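You operate a simulated robot arm through the tools that you are given. There is no shell and no other tool. Be economical: measure what you need, move in short steps, check, and stop when the job is done.

Carry out the task below with a simulated robot arm. There is one attempt and no reset: what you move stays moved.

Task
Fit the clear tube in its collar and run the soak test on the brick.
Fine: pump to the red line, wait till it sinks to the black line, drain by the green valve, shut it, tube back.

It is judged by the outcome, as a careful person would: the job done as asked, and still so three seconds after it is handed in. It fails if anything else is knocked over, pushed out of place, dropped, spilled or broken.

Robot
A 7-joint arm with a two-finger parallel gripper, fixed in place. Base frame: the origin is at the foot of the arm, x ahead of it, y to its left, z up; the work surface is at about z = 860. Units: mm, degrees, N and s.
With the tool pointing down near the work surface it reaches from about 300 to 700 mm from the base axis. Its first joint turns from -66.0 to 66.0 degrees. Payload 1.57 kg.
The TCP is the grasp point between the finger pads, 30 mm short of the fingertips. In the tool frame z runs along the fingers and y along their closing line. The gripper opens to 110 mm. The fingers are 24 mm wide and 12 mm thick; the gripper's body (48 by 112 mm) begins 78 mm behind the TCP.
Orientation is told as [roll, pitch, yaw] about the base's x, y, z axes, in that order, counted from this pose: with the fingers straight down and closing along the base's y, the tool's x points along the base's -x, its y along +y and its z along -z.

Tools
- The arm moves only by the tool step_arm. Its argument "increments" is one flat list of numbers, 7 for each row, row after row: the shift along the base's x, y, z in mm, then the turn, a rotation vector about the base's x, y, z in degrees, then the closure, from 0 (fully open) to 1 (shut). In form: [tx, ty, tz, wx, wy, wz, grip, tx, ty, tz, wx, wy, wz, grip, ...]. A call has 1 to 12 rows; each row is the pose to reach, as a shift and turn from the pose commanded when the call began. A row lasts 0.2 s, in which the tool goes at most 50 mm and 8.6 degrees; a call with a longer step from one row to the next is refused whole, and so is a gripper value outside its range. A pose out of reach is approached as far as the arm can. The call stops where the force on the tool passes 50 N (or 10 N more than at its start, if that is more) or the arm is blocked; 0.2 s more then pass. The fingers move at their own pace (about 108 mm/s each) and stop on an object; they squeeze with about 43 N. The grip force told is the motor's: it shows also when the fingers shut on nothing. Time passes only in rows, and 0.2 s behind the last, so rows that repeat a pose let the fingers close. It gives the time, the measured TCP pose, the force on the tool (base axes), the opening and the grip force at its end, in the units of the frame above (readings bear some noise).
- Cameras (640 x 400 px; columns grow to the right, rows downward): "scene" is fixed at [128.4, -372.7, 1415.4]; the picture's right is [0.98, -0.21, 0.00], its down [-0.09, -0.44, -0.89] and it looks along [0.19, 0.87, -0.45] (base axes); focal length 287 px, centre (320, 200). "wrist" rides on the gripper at [-36, 0, -80] in the tool frame; the picture's right is [0.00, -1.00, 0.00], its down [0.97, 0.00, -0.24] and it looks along [0.24, 0.00, 0.97] (tool axes); focal length 218 px, centre (320, 200).
- grab_frame(camera): a new picture of that camera. It takes no simulated time.
- locate(camera, pixels): there is no depth. For up to 12 entries [column, row, z] of the newest picture of that camera ("zoom" is the newest enlarged one), the place [x, y] in the base frame at which the ray of that pixel passes the height z, good to about 2 mm. It takes no simulated time.
- enlarge(camera, box): a new picture of the part [left, top, right, bottom] of that camera's present view, enlarged. It takes no simulated time.
- sign_off(): hands the job in; it is judged then, once.

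Go step by step. Measure first, check grasps and placings, and put right what went wrong. The budget is 80 turns and 54 pictures, counting those below and the enlarged ones. Unless the task says otherwise, let go and move clear before handing in, and close with one line.

The tools are called after "Emit:" as name(argument=value, ...) on one line, values as JSON. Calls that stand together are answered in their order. step_arm: Moves the arm, as the interface text tells. Its arguments: {"type":"object","properties":{"increments":{"type":"array"}},"required":["increments"]} The other tools are called the same way: grab_frame (camera) takes a picture; locate (camera, pixels) gives the place at which the rays of pixels pass given heights; enlarge (camera, box) takes an enlarged picture of a part of a camera's view; sign_off () hands the job in.

At the start:

```text
clock: 0.0
ee_pos: [397.9, 152.1, 1258.1]
tcp_rot: [0.0, 0.0, 0.1]
contact_force: [0.8, 0.0, 0.1]
width: 110.2
finger_force: 0.0
```

scene: 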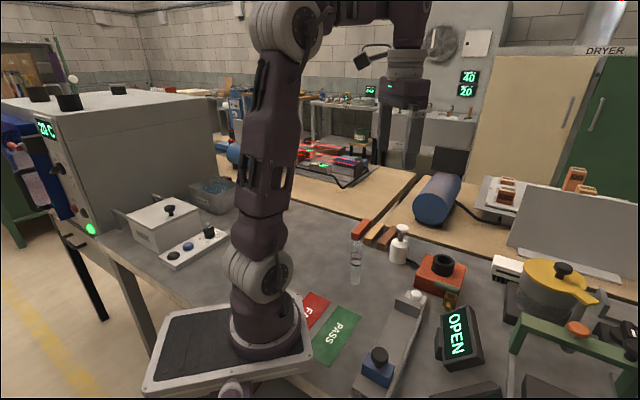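
wrist: 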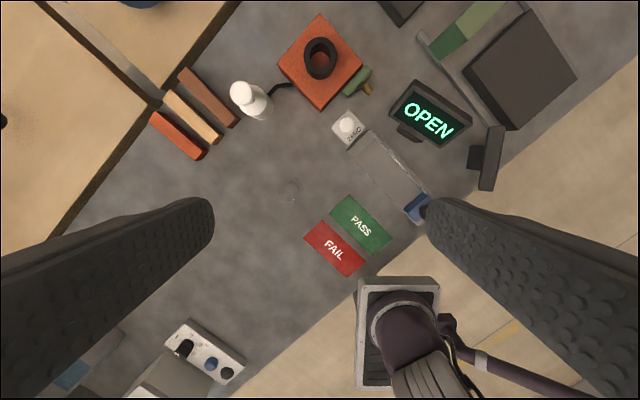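

The scene shows a clear tube at about (356,262), a white pump bottle (399,243), a red brick with a black collar (440,270), a brass/green valve (450,298) and an OPEN display. I'll take closer looks first.

Emit:
enlarge(camera="scene", box=[330, 210, 490, 310])

Emit:
enlarge(camera="wrist", box=[220, 0, 480, 162])

Emit:
enlarge(camera="scene", box=[340, 270, 520, 400])

```text
4.00 times, centred on (410, 260) of scene
```

zoom: 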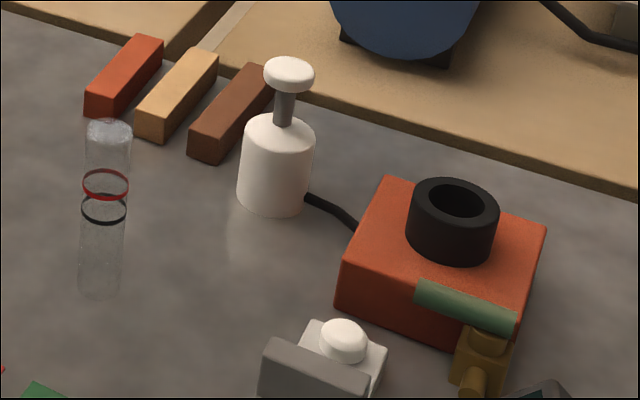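

```text
2.46 times, centred on (350, 81) of wrist
```

zoom: 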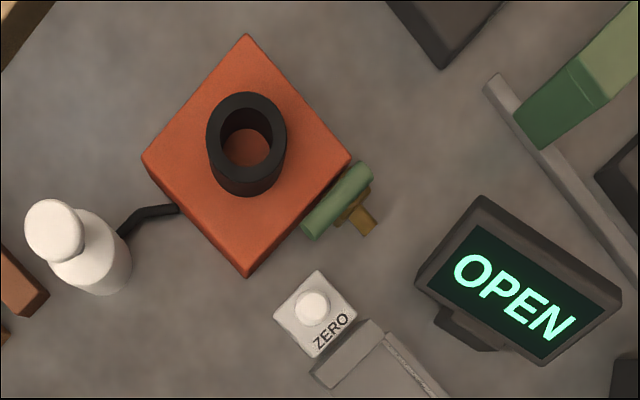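

```text
3.08 times, centred on (430, 335) of scene
```

zoom: 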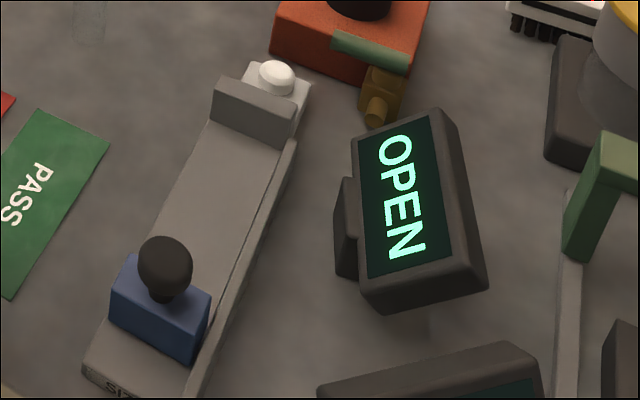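

I'll locate the tube, pump head, collar and valve in both views at several heights to triangulate them.

Emit:
locate(camera="scene", pixels=[[355, 282.5, 860], [357, 242, 960], [357, 242, 1000], [444.25, 259.5, 920], [444.25, 259.5, 960], [402.2, 227.5, 940], [402.2, 227.5, 980], [435, 282.5, 890], [458, 290.5, 890], [435, 282.5, 920], [458, 290.5, 920], [399, 261, 860]])

Emit:
locate(camera="wrist", pixels=[[292, 190, 860], [292, 190, 960], [320.3, 53.8, 920], [320.3, 53.8, 960], [242, 92.4, 940], [242, 92.4, 980], [343, 92.4, 890], [368, 69, 890], [343, 92.4, 920], [368, 69, 920], [261, 108, 860], [320.3, 111.5, 900]])

```text
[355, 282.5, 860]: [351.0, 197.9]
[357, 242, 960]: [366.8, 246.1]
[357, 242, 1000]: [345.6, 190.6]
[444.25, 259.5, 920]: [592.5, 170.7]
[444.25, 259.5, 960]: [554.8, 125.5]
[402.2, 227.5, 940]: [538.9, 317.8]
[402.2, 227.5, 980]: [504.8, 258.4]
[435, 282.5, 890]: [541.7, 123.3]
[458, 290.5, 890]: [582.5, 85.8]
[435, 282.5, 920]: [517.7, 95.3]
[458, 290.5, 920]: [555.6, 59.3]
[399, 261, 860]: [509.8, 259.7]
```

```text
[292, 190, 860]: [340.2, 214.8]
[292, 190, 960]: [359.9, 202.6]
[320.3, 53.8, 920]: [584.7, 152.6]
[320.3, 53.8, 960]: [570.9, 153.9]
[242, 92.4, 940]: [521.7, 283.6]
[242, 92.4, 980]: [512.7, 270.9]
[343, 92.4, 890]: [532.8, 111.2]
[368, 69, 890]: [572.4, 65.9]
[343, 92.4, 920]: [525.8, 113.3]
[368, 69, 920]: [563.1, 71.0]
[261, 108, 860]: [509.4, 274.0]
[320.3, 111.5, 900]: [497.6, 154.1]
```

The tube stands at about (351,205) with its top near z 990. The pump head is at (513,272,~970), the collar top at (580,153,~935), and the lever spans (533,111)-(569,70) at about z 903. I'll move over the brick for a closer look at the collar and valve.

Emit:
step_arm(increments=[40, -10, -30, 0, 0, 0, 0, 80, -20, -60, 0, 0, 0, 0, 120, -30, -90, 0, 0, 0, 0, 150, -40, -110, 0, 0, 0, 0, 150, -40, -110, 0, 0, 0, 0])

Emit:
grab_frame(camera="wrist")

```text
refused: row 1 steps farther than a row can; nothing moved
```

```text
48 pictures are left
```

wrist: 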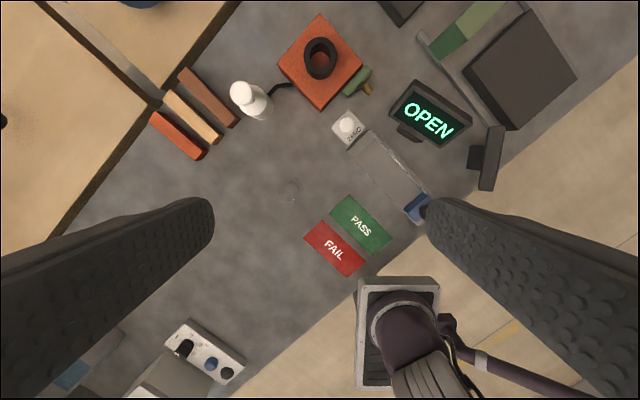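

The first row was slightly over the 50 mm limit, so nothing moved. I'm retrying with shorter steps.

Emit:
step_arm(increments=[35, -10, -25, 0, 0, 0, 0, 70, -20, -50, 0, 0, 0, 0, 105, -30, -75, 0, 0, 0, 0, 140, -40, -100, 0, 0, 0, 0, 150, -40, -110, 0, 0, 0, 0])

Emit:
grab_frame(camera="wrist")

```text
clock: 1.2
ee_pos: [548.1, 111.6, 1146.1]
tcp_rot: [-0.1, 0.1, 0.0]
contact_force: [0.0, 0.2, 0.4]
width: 109.9
finger_force: 0.0
```

```text
47 pictures are left
```

wrist: 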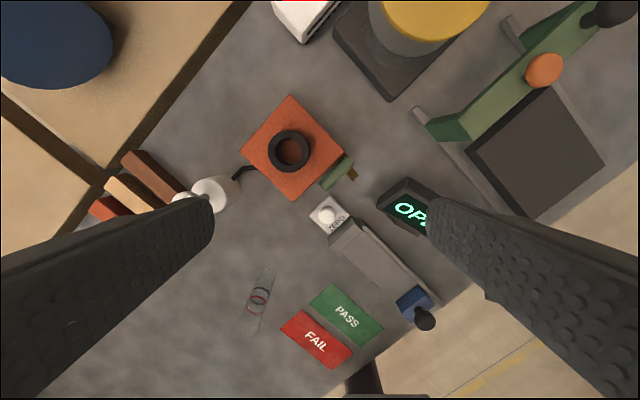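

The brick is at (291,148) and the lever at (337,170). I'm enlarging them and the tube at (262,300).

Emit:
enlarge(camera="wrist", box=[230, 90, 390, 190])

Emit:
locate(camera="wrist", pixels=[[289.5, 149.5, 935], [289.5, 149.5, 920], [323, 186, 900], [351, 158, 900], [263, 277, 860], [256, 323, 860], [256, 323, 990], [263, 268, 860]])

Emit:
enlarge(camera="wrist", box=[210, 250, 306, 340])

```text
4.00 times, centred on (310, 140) of wrist
```

zoom: 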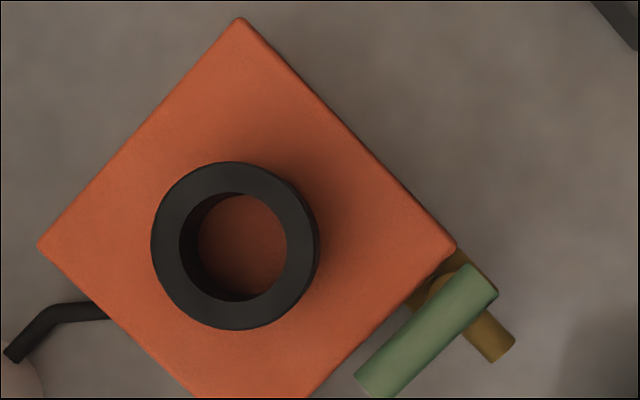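

```text
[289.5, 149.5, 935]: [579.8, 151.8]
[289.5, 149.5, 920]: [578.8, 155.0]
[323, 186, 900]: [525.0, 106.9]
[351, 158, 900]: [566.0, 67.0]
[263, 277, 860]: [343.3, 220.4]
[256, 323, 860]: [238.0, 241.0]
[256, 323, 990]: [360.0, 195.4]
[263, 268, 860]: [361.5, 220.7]
```

```text
4.44 times, centred on (258, 295) of wrist
```

zoom: 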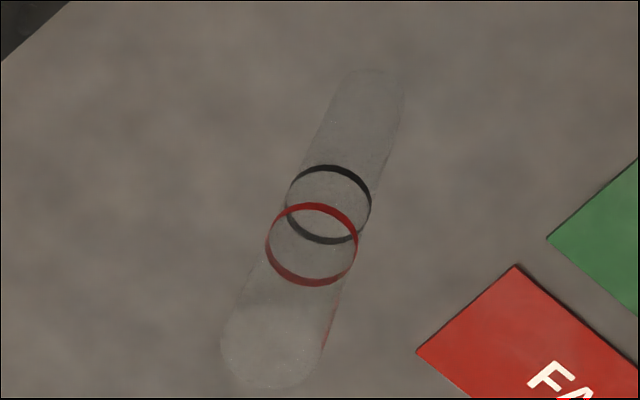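

I'm triangulating the tube axis from the ring centres and its base in this close view.

Emit:
locate(camera="zoom", pixels=[[362, 112, 860], [329, 205, 925], [329, 205, 935], [312, 244, 940], [312, 244, 950], [270, 340, 980], [270, 340, 990], [285, 205, 930], [373, 205, 930], [270, 340, 1000]])

Emit:
enlarge(camera="scene", box=[316, 225, 396, 295])

```text
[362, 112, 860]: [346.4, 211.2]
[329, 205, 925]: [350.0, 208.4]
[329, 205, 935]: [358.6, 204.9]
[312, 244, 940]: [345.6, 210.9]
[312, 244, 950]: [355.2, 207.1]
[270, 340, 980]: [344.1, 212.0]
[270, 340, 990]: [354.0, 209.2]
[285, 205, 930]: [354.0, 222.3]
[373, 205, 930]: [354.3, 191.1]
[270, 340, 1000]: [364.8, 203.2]
```

```text
5.71 times, centred on (356, 260) of scene
```

zoom: 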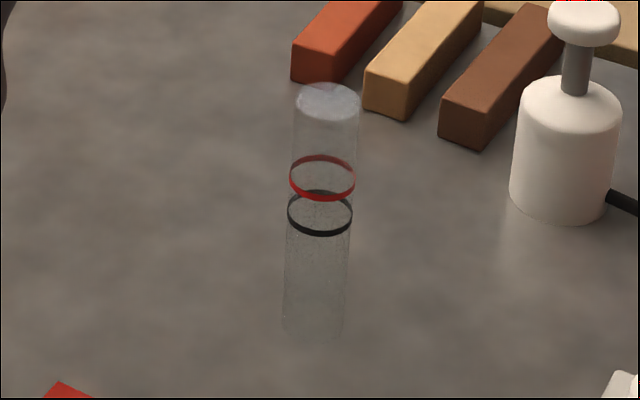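

The tube is about 31 mm in diameter at roughly (350,208), with the black ring near z 928, the red near 945 and the top near 987. I'm moving above it.

Emit:
step_arm(increments=[-40, 19, 0, 0, 0, 0, 0, -80, 38, 0, 0, 0, 0, 0, -120, 57, 0, 0, 0, 0, 0, -160, 76, 0, 0, 0, 0, 0, -198, 96, 0, 0, 0, 0, 0, -198, 96, -40, 0, 0, 0, 0, -198, 96, -70, 0, 0, 0, 0, -198, 96, -70, 0, 0, 0, 0])

Emit:
grab_frame(camera="wrist")

```text
clock: 3.0
ee_pos: [349.1, 210.0, 1077.2]
tcp_rot: [0.0, 0.0, 0.0]
contact_force: [-0.5, -0.4, 0.3]
width: 109.9
finger_force: 0.0
```

```text
43 pictures are left
```

wrist: 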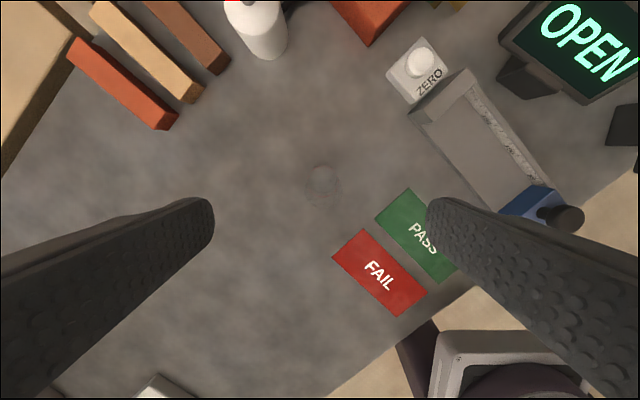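

The tube shows faintly near (322,185), so I'm enlarging it.

Emit:
enlarge(camera="wrist", box=[272, 150, 372, 220])

Emit:
locate(camera="zoom", pixels=[[320, 200, 860], [320, 200, 990]])

```text
5.71 times, centred on (322, 185) of wrist
```

zoom: 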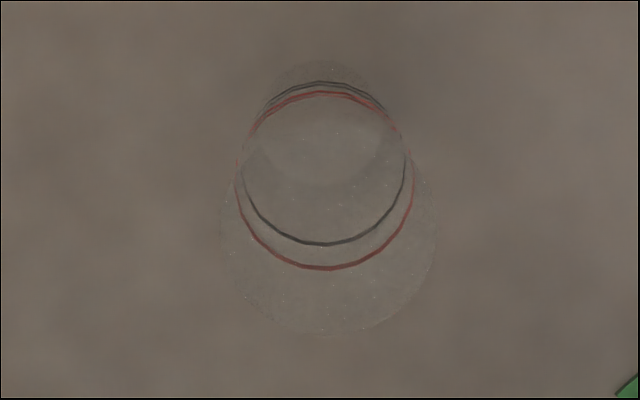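

```text
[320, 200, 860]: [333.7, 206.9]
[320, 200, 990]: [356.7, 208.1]
```

Emit:
locate(camera="zoom", pixels=[[322, 163, 928], [325, 181, 945], [320, 124, 860], [330, 228, 988]])

```text
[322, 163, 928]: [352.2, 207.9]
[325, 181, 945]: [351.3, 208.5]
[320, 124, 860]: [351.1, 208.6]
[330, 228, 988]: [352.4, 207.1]
```

All four levels agree on (351.5,208). I'm descending to z 965 and gripping.

Emit:
step_arm(increments=[1.5, 0, -35, 0, 0, 0, 0, 1.5, 0, -70, 0, 0, 0, 0, 1.5, 0, -95, 0, 0, 0, 0, 1.5, 0, -112, 0, 0, 0, 0, 1.5, 0, -112, 0, 0, 0, 0, 1.5, 0, -112, 0, 0, 0, 0.8, 1.5, 0, -112, 0, 0, 0, 0.8, 1.5, 0, -112, 0, 0, 0, 0.8, 1.5, 0, -112, 0, 0, 0, 0.8])

```text
clock: 5.0
ee_pos: [352.3, 208.2, 965.2]
tcp_rot: [0.0, 0.0, -0.1]
contact_force: [0.1, -0.9, 0.0]
width: 28.9
finger_force: 38.6
```

It's gripped at 28.9 mm width. I'm lifting and moving toward the collar, stopping short above it.

Emit:
step_arm(increments=[0, 0, 40, 0, 0, 0, 0.8, 0, 0, 80, 0, 0, 0, 0.8, 0, 0, 115, 0, 0, 0, 0.8, 40, -10, 115, 0, 0, 0, 0.8, 80, -20, 115, 0, 0, 0, 0.8, 120, -30, 115, 0, 0, 0, 0.8, 160, -40, 115, 0, 0, 0, 0.8, 200, -50, 115, 0, 0, 0, 0.8, 228, -56, 115, 0, 0, 0, 0.8, 228, -56, 115, 0, 0, 0, 0.8])

Emit:
grab_frame(camera="wrist")

Emit:
enlarge(camera="scene", box=[384, 180, 512, 310])

```text
clock: 7.2
ee_pos: [580.1, 151.3, 1080.2]
tcp_rot: [0.0, 0.0, 0.1]
contact_force: [-0.2, -0.1, -1.1]
width: 29.1
finger_force: 38.9
```

```text
41 pictures are left
```

wrist: 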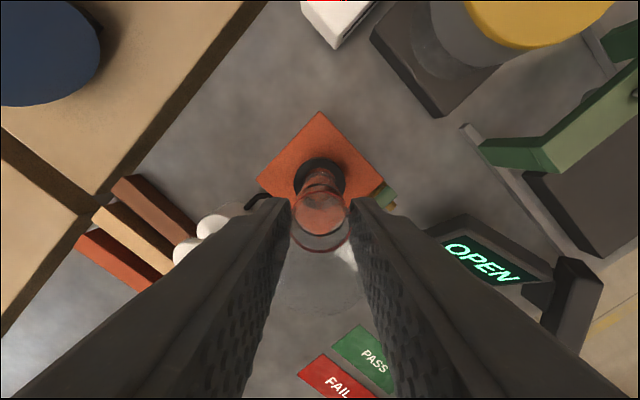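

```text
3.08 times, centred on (448, 245) of scene
```

zoom: 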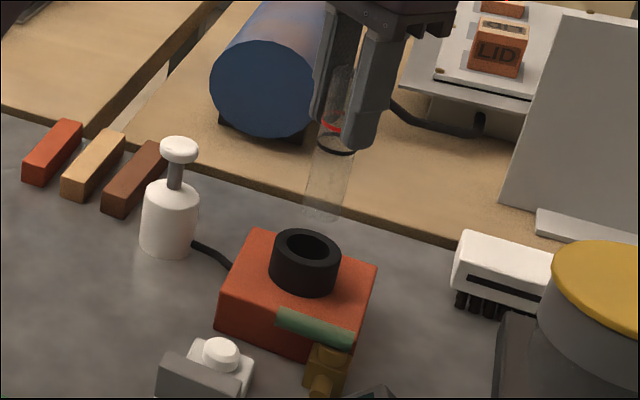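

The tube bottom is at about z 975 above the collar. I'm enlarging to align the collar centre at (318,178) with the tube.

Emit:
enlarge(camera="wrist", box=[260, 140, 380, 215])

```text
5.33 times, centred on (320, 178) of wrist
```

zoom: 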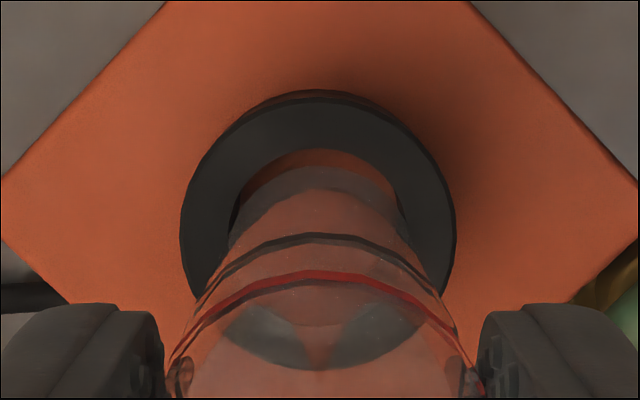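

Emit:
locate(camera="zoom", pixels=[[318, 232, 935], [318, 97, 935], [180, 222, 935], [456, 222, 935], [318, 148, 935], [315, 370, 935], [318, 165, 975]])

```text
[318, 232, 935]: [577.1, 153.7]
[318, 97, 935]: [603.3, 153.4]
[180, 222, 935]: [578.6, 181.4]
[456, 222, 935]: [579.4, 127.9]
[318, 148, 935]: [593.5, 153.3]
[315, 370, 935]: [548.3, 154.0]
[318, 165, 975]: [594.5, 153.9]
```

The collar centre reads about 2 mm nearer in x than the tube, with y matching. I'm lowering the tube to just above the rim for a direct comparison.

Emit:
step_arm(increments=[-2, 0, -15, 0, 0, 0, 0.8, -2, 0, -32, 0, 0, 0, 0.8, -2, 0, -32, 0, 0, 0, 0.8])

Emit:
enlarge(camera="wrist", box=[260, 140, 380, 215])

Emit:
enlarge(camera="scene", box=[412, 225, 476, 265])

```text
clock: 8.0
ee_pos: [578.1, 152.3, 1047.7]
tcp_rot: [0.0, 0.0, 0.0]
contact_force: [-0.3, 0.0, -0.5]
width: 29.0
finger_force: 38.6
```

```text
5.33 times, centred on (320, 178) of wrist
```

zoom: 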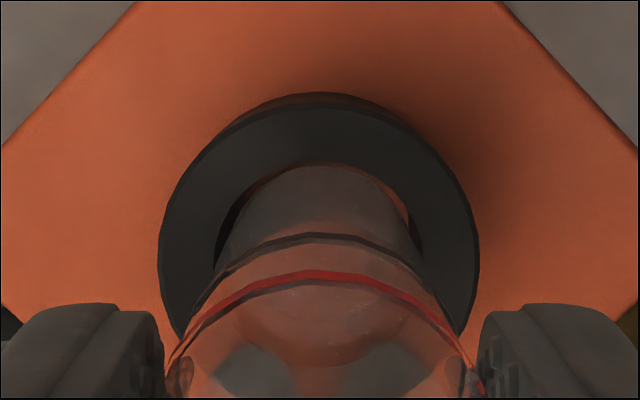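

```text
10.00 times, centred on (444, 245) of scene
```

zoom: 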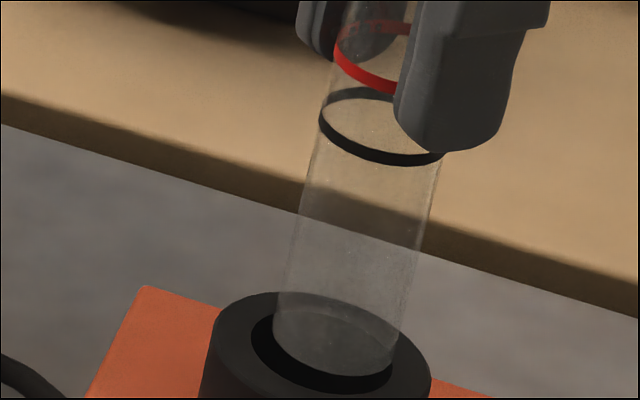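

I'm comparing the collar rim and the tube bottom in both views by ray to settle the rim height.

Emit:
locate(camera="zoom", pixels=[[319, 349, 930], [319, 349, 937], [319, 349, 944], [333, 347, 937], [333, 347, 943], [333, 347, 950]])

Emit:
locate(camera="wrist", pixels=[[319.8, 189, 930], [319.8, 189, 944], [319.6, 160.0, 930], [319.6, 160.0, 944], [319.6, 171.0, 930], [319.6, 171.0, 944], [289.6, 187, 937], [350, 187, 937], [319.6, 171.8, 943]])

```text
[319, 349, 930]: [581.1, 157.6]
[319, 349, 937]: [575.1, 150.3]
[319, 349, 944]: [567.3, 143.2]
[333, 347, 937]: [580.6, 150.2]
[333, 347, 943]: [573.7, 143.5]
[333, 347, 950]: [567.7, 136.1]
```

```text
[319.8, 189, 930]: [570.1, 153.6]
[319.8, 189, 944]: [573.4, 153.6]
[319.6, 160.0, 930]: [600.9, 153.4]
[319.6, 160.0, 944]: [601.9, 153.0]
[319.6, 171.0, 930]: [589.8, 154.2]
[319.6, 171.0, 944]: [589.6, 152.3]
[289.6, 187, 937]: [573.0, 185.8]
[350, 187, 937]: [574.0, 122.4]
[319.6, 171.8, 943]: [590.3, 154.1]
```

Working through the geometry, the collar centre is at x≈575.5 and the tube is at 578; y agrees. Radial clearance is about 2.6 mm. I'm shifting -2.7 in x and lowering gently.

Emit:
step_arm(increments=[-2.7, 0, 0, 0, 0, 0, 0.8, -2.7, 0, -6, 0, 0, 0, 0.8, -2.7, 0, -12, 0, 0, 0, 0.8, -2.7, 0, -18, 0, 0, 0, 0.8, -2.7, 0, -24, 0, 0, 0, 0.8, -2.7, 0, -24, 0, 0, 0, 0.8])

Emit:
enlarge(camera="scene", box=[396, 225, 492, 285])

```text
clock: 9.4
ee_pos: [576.3, 153.3, 1023.3]
tcp_rot: [-0.1, 0.0, -0.1]
contact_force: [-0.8, -0.5, -0.1]
width: 29.1
finger_force: 38.7
```

```text
6.67 times, centred on (444, 255) of scene
```

zoom: 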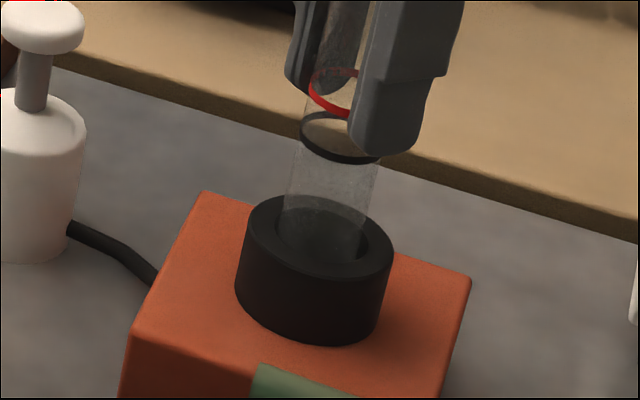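

The tube is entering the bore with no contact force, so I'm continuing down in small steps.

Emit:
step_arm(increments=[0, 0, -3, 0, 0, 0, 0.8, 0, 0, -6, 0, 0, 0, 0.8, 0, 0, -9, 0, 0, 0, 0.8, 0, 0, -11, 0, 0, 0, 0.8])

```text
clock: 10.4
ee_pos: [574.5, 151.4, 1013.2]
tcp_rot: [0.1, 0.1, 0.0]
contact_force: [0.2, 0.5, -0.9]
width: 29.0
finger_force: 39.1
```

Emit:
step_arm(increments=[0, 0, -1.5, 0, 0, 0, 0.8, 0, 0, -3, 0, 0, 0, 0.8, 0, 0, -4.5, 0, 0, 0, 0.8, 0, 0, -4.5, 0, 0, 0, 0.8])

Emit:
enlarge(camera="scene", box=[396, 225, 492, 285])

```text
clock: 11.4
ee_pos: [575.0, 152.4, 1010.5]
tcp_rot: [0.0, -0.1, 0.0]
contact_force: [-7.5, 0.1, 33.4]
width: 29.3
finger_force: 38.8
```

```text
6.67 times, centred on (444, 255) of scene
```

zoom: 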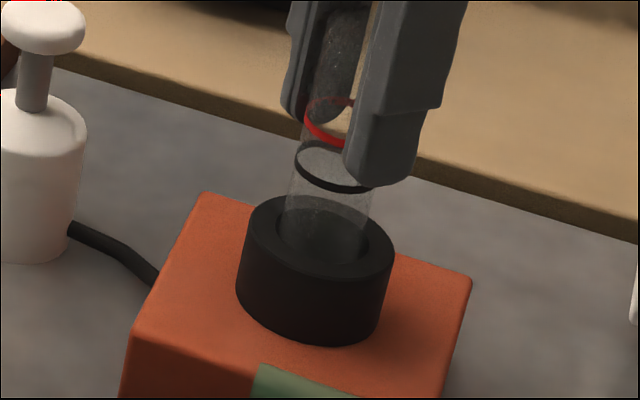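

33 N upward now, with TCP z 1010 and the tube bottom near 905 — the tube has bottomed on the brick inside the collar. I'm easing off and releasing.

Emit:
step_arm(increments=[0, 0, 3, 0, 0, 0, 0.8, 0, 0, 3, 0, 0, 0, 0.6, 0, 0, 3, 0, 0, 0, 0.4, 0, 0, 3, 0, 0, 0, 0.2, 0, 0, 3, 0, 0, 0, 0.2])

Emit:
enlarge(camera="scene", box=[396, 225, 492, 285])

Emit:
grab_frame(camera="wrist")

```text
clock: 12.6
ee_pos: [575.0, 152.5, 1012.6]
tcp_rot: [0.0, 0.0, 0.0]
contact_force: [0.4, -0.3, 0.3]
width: 88.0
finger_force: 0.0
```

```text
6.67 times, centred on (444, 255) of scene
```

zoom: 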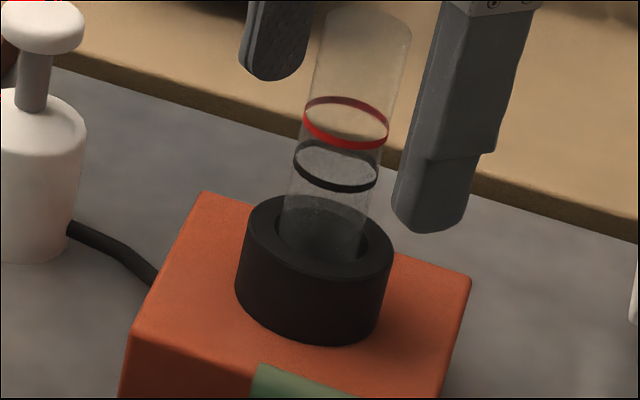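

```text
33 pictures are left
```

wrist: 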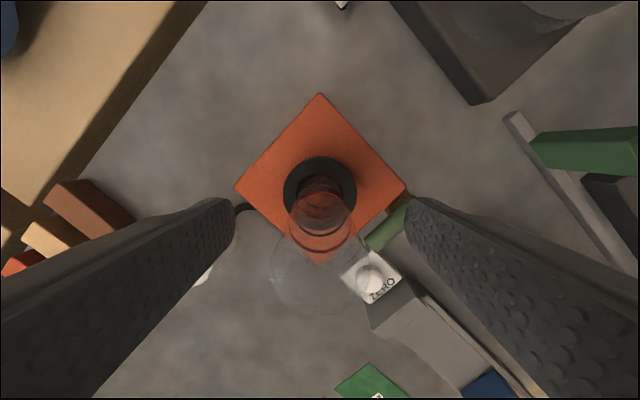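

The tube stands upright in the collar with the lines visible. I'm rising clear of it, then going over the pump head with fingers shut.

Emit:
step_arm(increments=[0, 0, 40, 0, 0, 0, 0.2, 0, 0, 80, 0, 0, 0, 0.2, 0, 0, 80, 0, 0, 0, 0.2, -20, 40, 80, 0, 0, 0, 0.6, -41, 80, 80, 0, 0, 0, 1, -62, 119, 80, 0, 0, 0, 1, -62, 119, 80, 0, 0, 0, 1, -62, 119, 80, 0, 0, 0, 1])

Emit:
grab_frame(camera="wrist")

Emit:
enlarge(camera="scene", box=[370, 190, 498, 300])

```text
clock: 14.4
ee_pos: [512.6, 270.9, 1089.7]
tcp_rot: [0.0, 0.0, 0.0]
contact_force: [0.1, 0.3, 0.1]
width: 0.0
finger_force: 21.7
```

```text
32 pictures are left
```

wrist: 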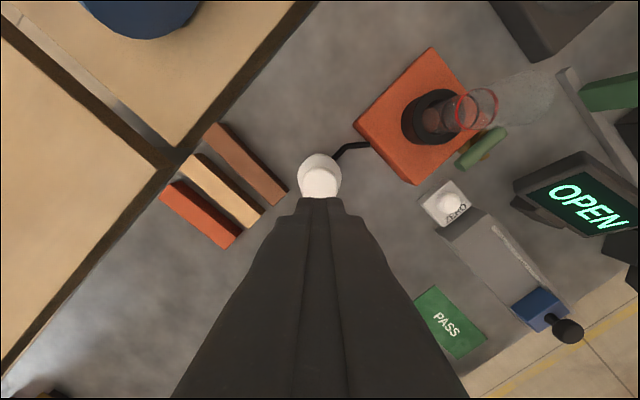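

```text
3.64 times, centred on (434, 245) of scene
```

zoom: 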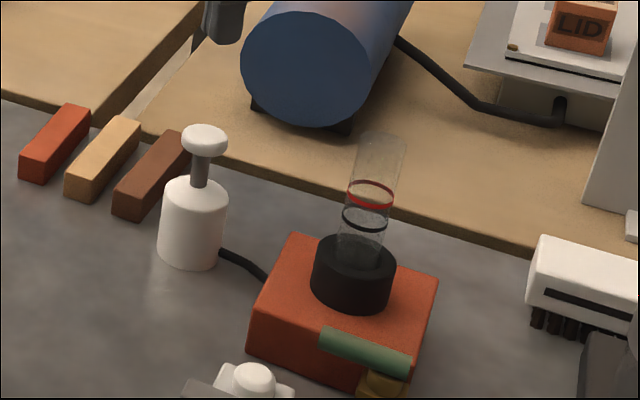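

The pump head shows at (321,184) in the wrist view. I'm checking where that falls at z 965–975.

Emit:
locate(camera="wrist", pixels=[[321, 184, 965], [321, 184, 975], [319, 170, 930]])

Emit:
locate(camera="zoom", pixels=[[205, 136, 965], [205, 136, 970], [205, 136, 975], [205, 136, 980]])

```text
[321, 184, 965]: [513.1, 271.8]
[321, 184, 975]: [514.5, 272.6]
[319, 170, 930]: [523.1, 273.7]
```

```text
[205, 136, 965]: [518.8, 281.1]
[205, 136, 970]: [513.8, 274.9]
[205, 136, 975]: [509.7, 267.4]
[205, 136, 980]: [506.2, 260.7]
```

The pump head is at (513.5,272,971), directly below. I'll descend to just above it, then make a first slow stroke.

Emit:
step_arm(increments=[0.5, 1, -40, 0, 0, 0, 1, 0.5, 1, -75, 0, 0, 0, 1, 0.5, 1, -86, 0, 0, 0, 1, 0.5, 1, -91, 0, 0, 0, 1, 0.5, 1, -96, 0, 0, 0, 1, 0.5, 1, -100, 0, 0, 0, 1, 0.5, 1, -100, 0, 0, 0, 1])

Emit:
enlarge(camera="scene", box=[370, 190, 498, 300])

```text
clock: 16.0
ee_pos: [514.9, 272.9, 991.7]
tcp_rot: [0.0, 0.1, 0.0]
contact_force: [-0.3, -1.3, 3.3]
width: 0.0
finger_force: 21.3
```

```text
3.64 times, centred on (434, 245) of scene
```

zoom: 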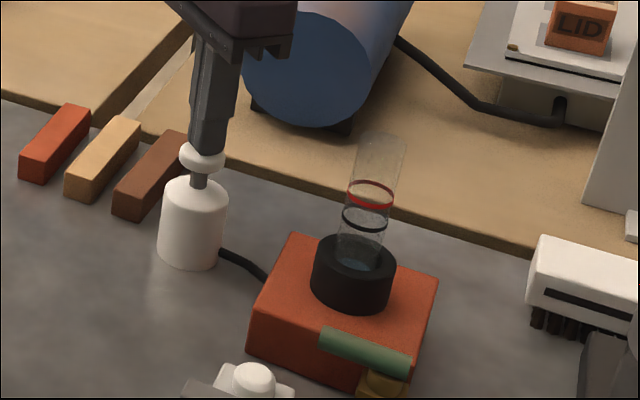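

Pressed about 10 mm at 3 N, and a trace of blue shows at the bottom of the tube. Continuing the stroke.

Emit:
step_arm(increments=[0, 0, -4, 0, 0, 0, 1, 0, 0, -8, 0, 0, 0, 1, 0, 0, -8, 0, 0, 0, 1])

Emit:
enlarge(camera="scene", box=[410, 210, 474, 265])

```text
clock: 16.8
ee_pos: [514.2, 272.8, 984.8]
tcp_rot: [0.1, 0.0, 0.1]
contact_force: [0.5, -1.6, 3.1]
width: 0.0
finger_force: 21.1
```

```text
7.27 times, centred on (442, 238) of scene
```

zoom: 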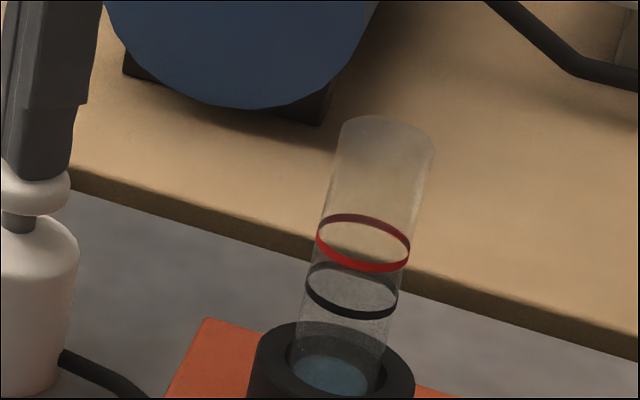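

Blue water is visible low in the tube, so the pump works and the valve holds. I'll do one full up-down cycle to gauge the rise per stroke.

Emit:
step_arm(increments=[0, 0, 9, 0, 0, 0, 1, 0, 0, 19, 0, 0, 0, 1, 0, 0, 19, 0, 0, 0, 1, 0, 0, 9, 0, 0, 0, 1, 0, 0, 0, 0, 0, 0, 1, 0, 0, -2, 0, 0, 0, 1])

Emit:
enlarge(camera="scene", box=[410, 210, 474, 265])

```text
clock: 18.2
ee_pos: [512.8, 271.4, 981.1]
tcp_rot: [0.0, 0.1, 0.0]
contact_force: [3.2, -1.1, 4.5]
width: 0.1
finger_force: 21.3
```

```text
7.27 times, centred on (442, 238) of scene
```

zoom: 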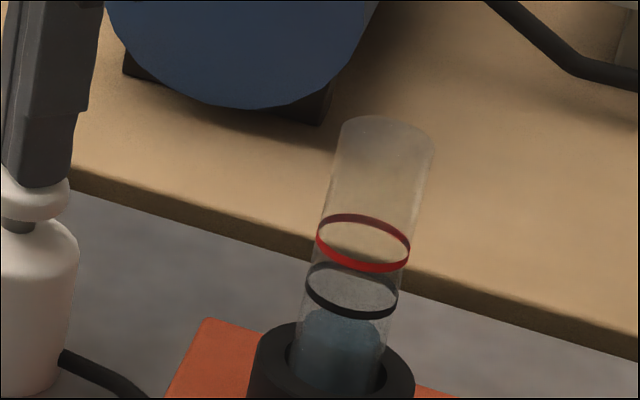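

One cycle raised the surface from about y 375 to 327; the red line sits at about 243. Another full cycle.

Emit:
step_arm(increments=[0, 0, 10, 0, 0, 0, 1, 0, 0, 21, 0, 0, 0, 1, 0, 0, 21, 0, 0, 0, 1, 0, 0, 11, 0, 0, 0, 1, 0, 0, 2, 0, 0, 0, 1, 0, 0, 0, 0, 0, 0, 1])

Emit:
enlarge(camera="scene", box=[410, 210, 474, 265])

```text
clock: 19.6
ee_pos: [514.0, 272.5, 982.9]
tcp_rot: [0.0, 0.0, 0.0]
contact_force: [-0.8, 1.6, 4.8]
width: 0.0
finger_force: 21.4
```

```text
7.27 times, centred on (442, 238) of scene
```

zoom: 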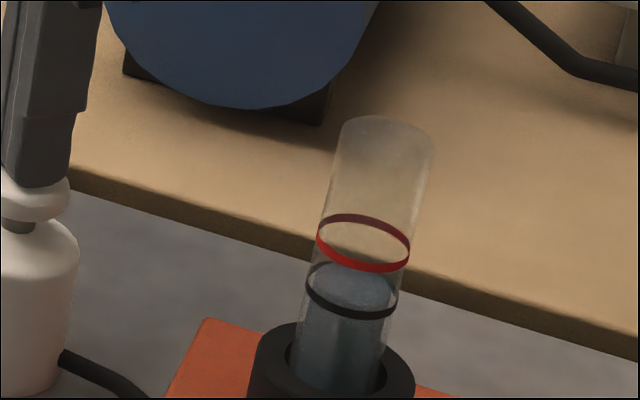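

The surface is now about at the black line (y≈288) after a ~40 px rise. One more full cycle should bring it near red (243).

Emit:
step_arm(increments=[0, 0, 10, 0, 0, 0, 1, 0, 0, 21, 0, 0, 0, 1, 0, 0, 22, 0, 0, 0, 1, 0, 0, 11, 0, 0, 0, 1, 0, 0, 1, 0, 0, 0, 1, 0, 0, -2, 0, 0, 0, 1])

Emit:
enlarge(camera="scene", box=[426, 220, 462, 255])

```text
clock: 21.0
ee_pos: [513.5, 272.5, 979.3]
tcp_rot: [0.0, 0.0, 0.1]
contact_force: [-4.5, -5.3, 20.7]
width: 0.0
finger_force: 21.5
```

```text
11.43 times, centred on (444, 238) of scene
```

zoom: 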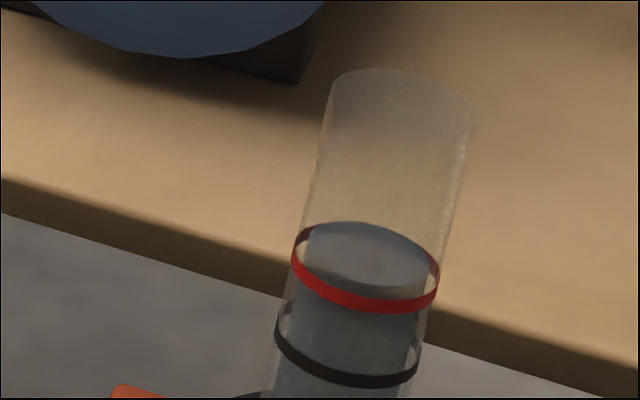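

The surface (y≈255 in the zoom) sits at or just above the red ring (centre ≈269), so pumping is complete. I'm lifting off the pump and going above the valve with a 45° yaw to inspect the lever while the level sinks.

Emit:
step_arm(increments=[0, 0, 10, 0, 0, 0, 1, 0, 0, 25, 0, 0, 0, 1, 0, 0, 70, 0, 0, 0, 1, 0, 0, 115, 0, 0, 0, 1, 3, -45, 120, 0, 0, 8, 1, 6, -90, 125, 0, 0, 16, 1, 9, -135, 125, 0, 0, 24, 1, 12, -180, 125, 0, 0, 32, 1, 15, -195, 125, 0, 0, 40, 1, 15, -195, 125, 0, 0, 45, 1, 15, -195, 125, 0, 0, 45, 1])

Emit:
grab_frame(camera="wrist")

Emit:
enlarge(camera="scene", box=[410, 220, 480, 310])

```text
clock: 23.4
ee_pos: [528.0, 77.4, 1105.0]
tcp_rot: [0.0, 0.0, 45.2]
contact_force: [-0.3, 0.6, 0.1]
width: 0.0
finger_force: 21.1
```

```text
25 pictures are left
```

wrist: 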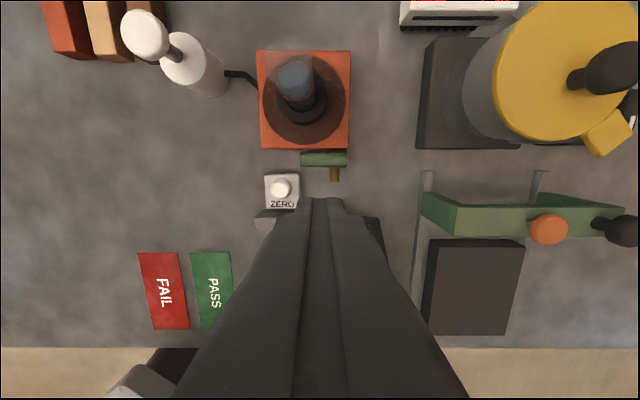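

```text
4.44 times, centred on (445, 265) of scene
```

zoom: 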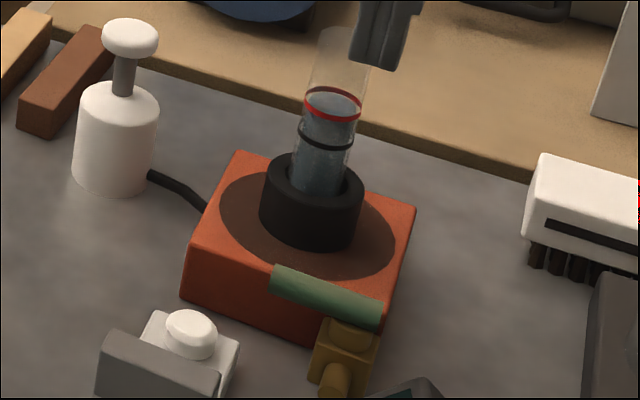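

The water is just under the red line and the damp patch is spreading on the brick. Enlarging the valve at (325,165) in the wrist view.

Emit:
enlarge(camera="wrist", box=[285, 140, 365, 190])

Emit:
locate(camera="wrist", pixels=[[301, 159, 903], [346, 159, 903], [335, 160, 895], [335, 180, 880], [260, 147, 900], [349, 147, 900], [265, 205, 880], [299, 172, 880]])

```text
8.00 times, centred on (325, 165) of wrist
```

zoom: 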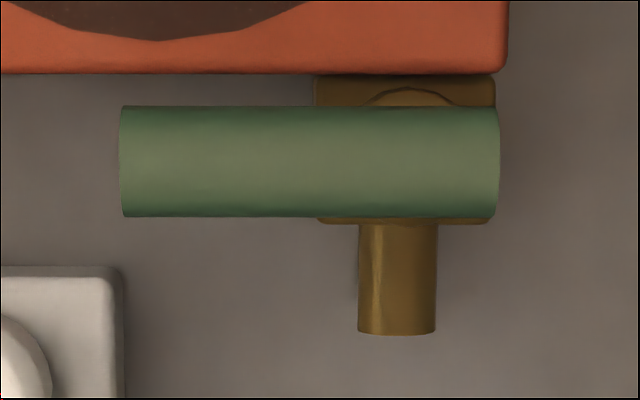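

```text
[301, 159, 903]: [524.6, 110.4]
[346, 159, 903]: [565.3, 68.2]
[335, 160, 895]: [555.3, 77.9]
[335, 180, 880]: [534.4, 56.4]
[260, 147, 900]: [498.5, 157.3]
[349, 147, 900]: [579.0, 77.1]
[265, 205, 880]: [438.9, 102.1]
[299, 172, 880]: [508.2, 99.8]
```

The lever's pivot is over the brass block near (556,79), with the long arm lying across the flow (closed). It must swing outward from the brick, so I'm checking brick-top and lever heights from the fixed scene camera.

Emit:
locate(camera="scene", pixels=[[415.8, 274, 900], [415.8, 274, 907], [434.5, 282.5, 900], [434.5, 282.5, 907], [434.5, 282.5, 914], [458.3, 290.5, 900], [458.3, 290.5, 907], [458.3, 290.5, 914]])

Emit:
locate(camera="zoom", pixels=[[122, 160, 900], [122, 160, 907], [122, 160, 914], [499, 162, 900], [499, 162, 907], [499, 162, 914], [408, 160, 900], [500, 72, 905], [0, 72, 905]])

Emit:
enlarge(camera="scene", box=[406, 250, 470, 310])

```text
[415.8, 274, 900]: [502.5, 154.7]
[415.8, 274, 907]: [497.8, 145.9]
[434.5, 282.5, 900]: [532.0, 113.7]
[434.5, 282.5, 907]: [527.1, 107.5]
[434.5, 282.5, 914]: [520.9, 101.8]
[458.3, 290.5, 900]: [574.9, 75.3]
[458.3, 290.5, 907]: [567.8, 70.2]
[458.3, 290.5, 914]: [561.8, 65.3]
```

```text
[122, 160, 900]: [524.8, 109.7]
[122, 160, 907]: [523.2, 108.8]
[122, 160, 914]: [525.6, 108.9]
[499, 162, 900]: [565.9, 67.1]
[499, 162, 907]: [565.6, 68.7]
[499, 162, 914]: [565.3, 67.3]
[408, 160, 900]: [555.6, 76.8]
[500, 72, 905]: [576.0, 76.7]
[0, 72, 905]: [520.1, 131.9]
```

```text
6.67 times, centred on (438, 280) of scene
```

zoom: 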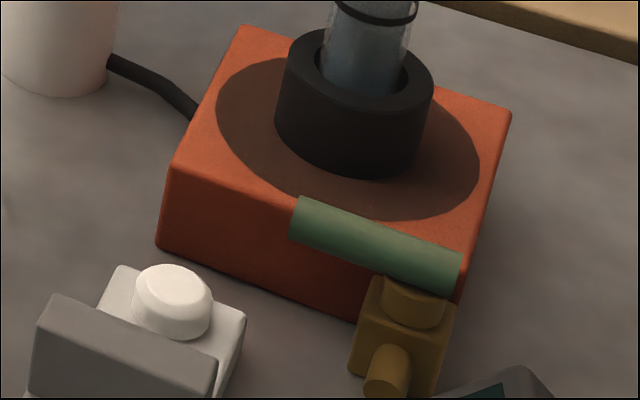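

Lever axis is at z≈908 and brick top ≈900, so one finger fits over the brick behind the lever. I'll grip the lever across and turn it with the hand. First I'll yaw to -45° up high while the water sinks.

Emit:
step_arm(increments=[0, 0, 0, 0, 0, -8, 1, 0, 0, 0, 0, 0, -16, 1, 0, 0, 0, 0, 0, -24, 1, 0, 0, 0, 0, 0, -32, 1, 0, 0, 0, 0, 0, -40, 0.9, 0, 0, 0, 0, 0, -48, 0.8, 0, 0, 0, 0, 0, -56, 0.7, 2, 4, 0, 0, 0, -64, 0.65, 4, 8, 0, 0, 0, -72, 0.65, 6, 12, 0, 0, 0, -80, 0.65, 6, 16, 0, 0, 0, -88, 0.65, 6, 16, 0, 0, 0, -90, 0.65])

Emit:
enlarge(camera="scene", box=[410, 220, 480, 310])

Emit:
grab_frame(camera="wrist")

```text
clock: 26.0
ee_pos: [535.6, 93.6, 1104.8]
tcp_rot: [0.1, 0.0, -45.1]
contact_force: [-1.3, -0.1, 0.5]
width: 38.4
finger_force: 0.0
```

```text
4.44 times, centred on (445, 265) of scene
```

zoom: 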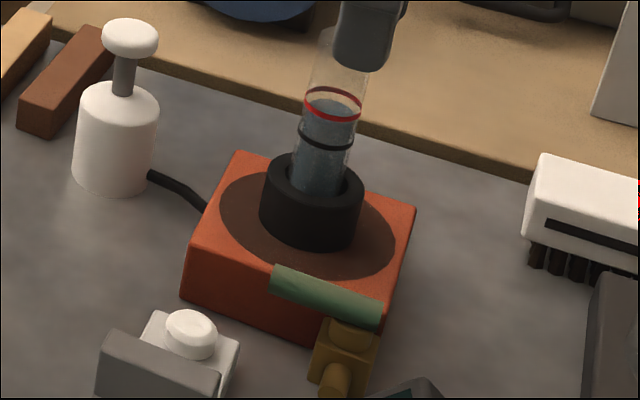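

```text
20 pictures are left
```

wrist: 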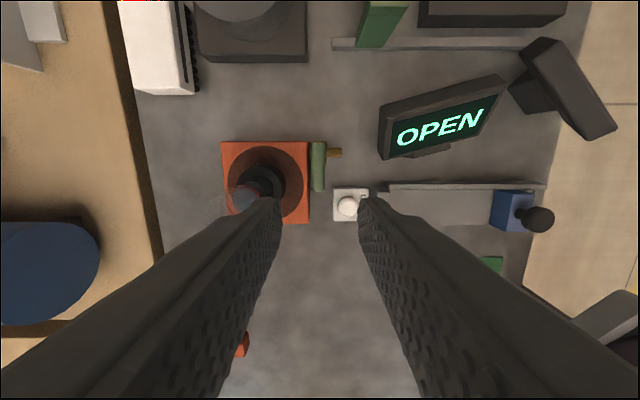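

The level has dropped about 2 mm in 2.6 s, so I have about 20 s to go. I'm tilting 10° away from the tube and descending partway toward the lever.

Emit:
step_arm(increments=[0, 0, 0, 4, -4, 0, 0.65, 0, 0, 0, 7.07, -7.07, 0, 0.65, 0, 0, -40, 7.07, -7.07, 0, 0.65, 0, 0, -80, 7.07, -7.07, 0, 0.65, 0, 0, -115, 7.07, -7.07, 0, 0.65, 0, 0, -145, 7.07, -7.07, 0, 0.65, 0, 0, -145, 7.07, -7.07, 0, 0.65])

Emit:
grab_frame(camera="wrist")

Emit:
enlarge(camera="scene", box=[400, 210, 480, 310])

```text
clock: 27.6
ee_pos: [534.1, 91.7, 958.4]
tcp_rot: [10.0, 0.1, -45.0]
contact_force: [0.2, -0.1, 0.1]
width: 38.3
finger_force: 0.0
```

```text
19 pictures are left
```

wrist: 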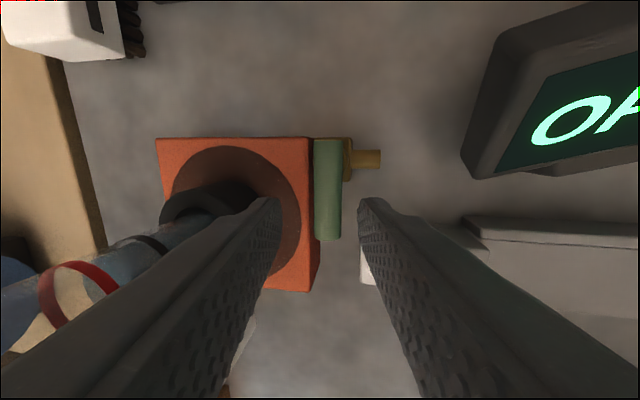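

```text
4.00 times, centred on (440, 260) of scene
```

zoom: 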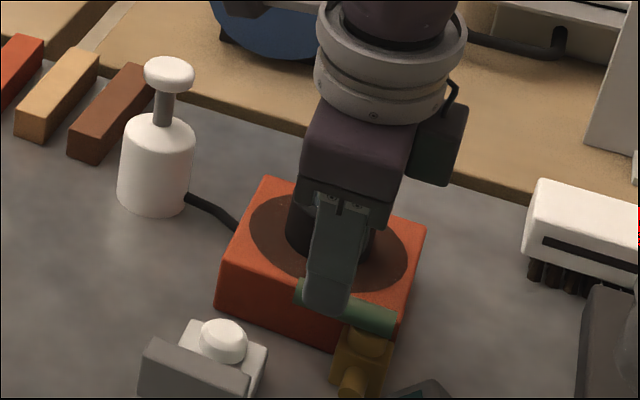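

Fingers straddle the lever, and the wrist camera can still see the rings: red at (78,290), black at (155,245). I'm descending the rest carefully, fingers still open, then waiting.

Emit:
step_arm(increments=[0, 0, -8, 0, 0, 0, 0.65, 0, 0, -15, 0, 0, 0, 0.65, 0, 0, -20, 0, 0, 0, 0.65, 0, 0, -24, 0, 0, 0, 0.65, 0, 0, -27, 0, 0, 0, 0.65, 0, 0, -27, 0, 0, 0, 0.65, 0, 0, -27, 0, 0, 0, 0.65, 0, 0, -27, 0, 0, 0, 0.65, 0, 0, -27, 0, 0, 0, 0.65])

Emit:
grab_frame(camera="wrist")

```text
clock: 29.6
ee_pos: [534.1, 93.0, 933.4]
tcp_rot: [10.1, 0.0, -45.0]
contact_force: [-0.5, -0.1, -0.4]
width: 38.4
finger_force: 0.0
```

```text
17 pictures are left
```

wrist: 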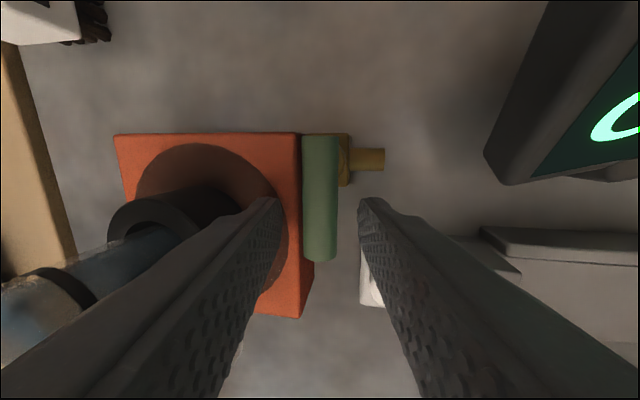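

The lever is centred at u≈320 between the tips with no contact. I'm waiting about 5 s, then checking the level.

Emit:
step_arm(increments=[0, 0, 0, 0, 0, 0, 0.65, 0, 0, 0, 0, 0, 0, 0.65, 0, 0, 0, 0, 0, 0, 0.65, 0, 0, 0, 0, 0, 0, 0.65, 0, 0, 0, 0, 0, 0, 0.65, 0, 0, 0, 0, 0, 0, 0.65, 0, 0, 0, 0, 0, 0, 0.65, 0, 0, 0, 0, 0, 0, 0.65, 0, 0, 0, 0, 0, 0, 0.65, 0, 0, 0, 0, 0, 0, 0.65, 0, 0, 0, 0, 0, 0, 0.65, 0, 0, 0, 0, 0, 0, 0.65])

Emit:
step_arm(increments=[0, 0, 0, 0, 0, 0, 0.65, 0, 0, 0, 0, 0, 0, 0.65, 0, 0, 0, 0, 0, 0, 0.65, 0, 0, 0, 0, 0, 0, 0.65, 0, 0, 0, 0, 0, 0, 0.65, 0, 0, 0, 0, 0, 0, 0.65, 0, 0, 0, 0, 0, 0, 0.65, 0, 0, 0, 0, 0, 0, 0.65, 0, 0, 0, 0, 0, 0, 0.65, 0, 0, 0, 0, 0, 0, 0.65, 0, 0, 0, 0, 0, 0, 0.65, 0, 0, 0, 0, 0, 0, 0.65])

Emit:
enlarge(camera="wrist", box=[0, 200, 200, 370])

```text
clock: 32.2
ee_pos: [534.3, 92.7, 932.7]
tcp_rot: [10.1, 0.1, -45.0]
contact_force: [-1.1, 1.1, -0.3]
width: 38.6
finger_force: 0.1
```

```text
clock: 34.8
ee_pos: [535.1, 92.9, 932.1]
tcp_rot: [9.9, 0.0, -45.1]
contact_force: [0.1, -0.9, 0.1]
width: 38.3
finger_force: 0.0
```

```text
2.35 times, centred on (100, 285) of wrist
```

zoom: 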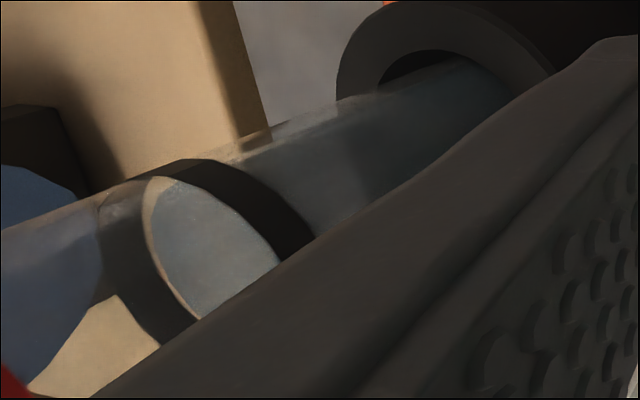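

The water surface ellipse now sits right within the black ring (about 150–280 in the zoom), so the level is at the black line. I'm gripping the lever.

Emit:
step_arm(increments=[0, 0, 0, 0, 0, 0, 0.95, 0, 0, 0, 0, 0, 0, 0.95])

```text
clock: 35.4
ee_pos: [533.3, 93.8, 933.2]
tcp_rot: [9.9, 0.0, -45.0]
contact_force: [0.2, 0.9, 0.6]
width: 16.8
finger_force: 31.9
```

The lever is held at 16.8 mm. Now turning it 90° outward about the pivot (555.6,77.8).

Emit:
step_arm(increments=[-1.9, -3.1, 0, 0, 0, 8, 0.95, -3.4, -6.5, 0, 0, 0, 16, 0.95, -4.4, -10.0, 0, 0, 0, 24, 0.95, -4.9, -13.7, 0, 0, 0, 32, 0.95, -4.8, -17.3, 0, 0, 0, 40, 0.95, -4.3, -21.0, 0, 0, 0, 48, 0.95, -3.3, -24.5, 0, 0, 0, 56, 0.95, -1.7, -27.8, 0, 0, 0, 64, 0.95, 0.2, -30.9, 0, 0, 0, 72, 0.95, 2.6, -33.7, 0, 0, 0, 80, 0.95, 5.4, -36.2, 0, 0, 0, 88, 0.95, 6.1, -36.7, 0, 0, 0, 90, 0.95])

Emit:
enlarge(camera="scene", box=[400, 210, 480, 310])

```text
clock: 38.0
ee_pos: [540.8, 54.6, 933.1]
tcp_rot: [10.0, 0.1, 45.2]
contact_force: [-7.9, -29.8, -3.0]
width: 16.6
finger_force: 31.9
```

```text
4.00 times, centred on (440, 260) of scene
```

zoom: 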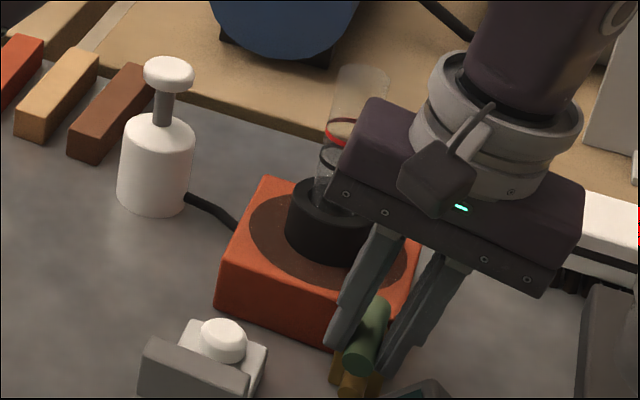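

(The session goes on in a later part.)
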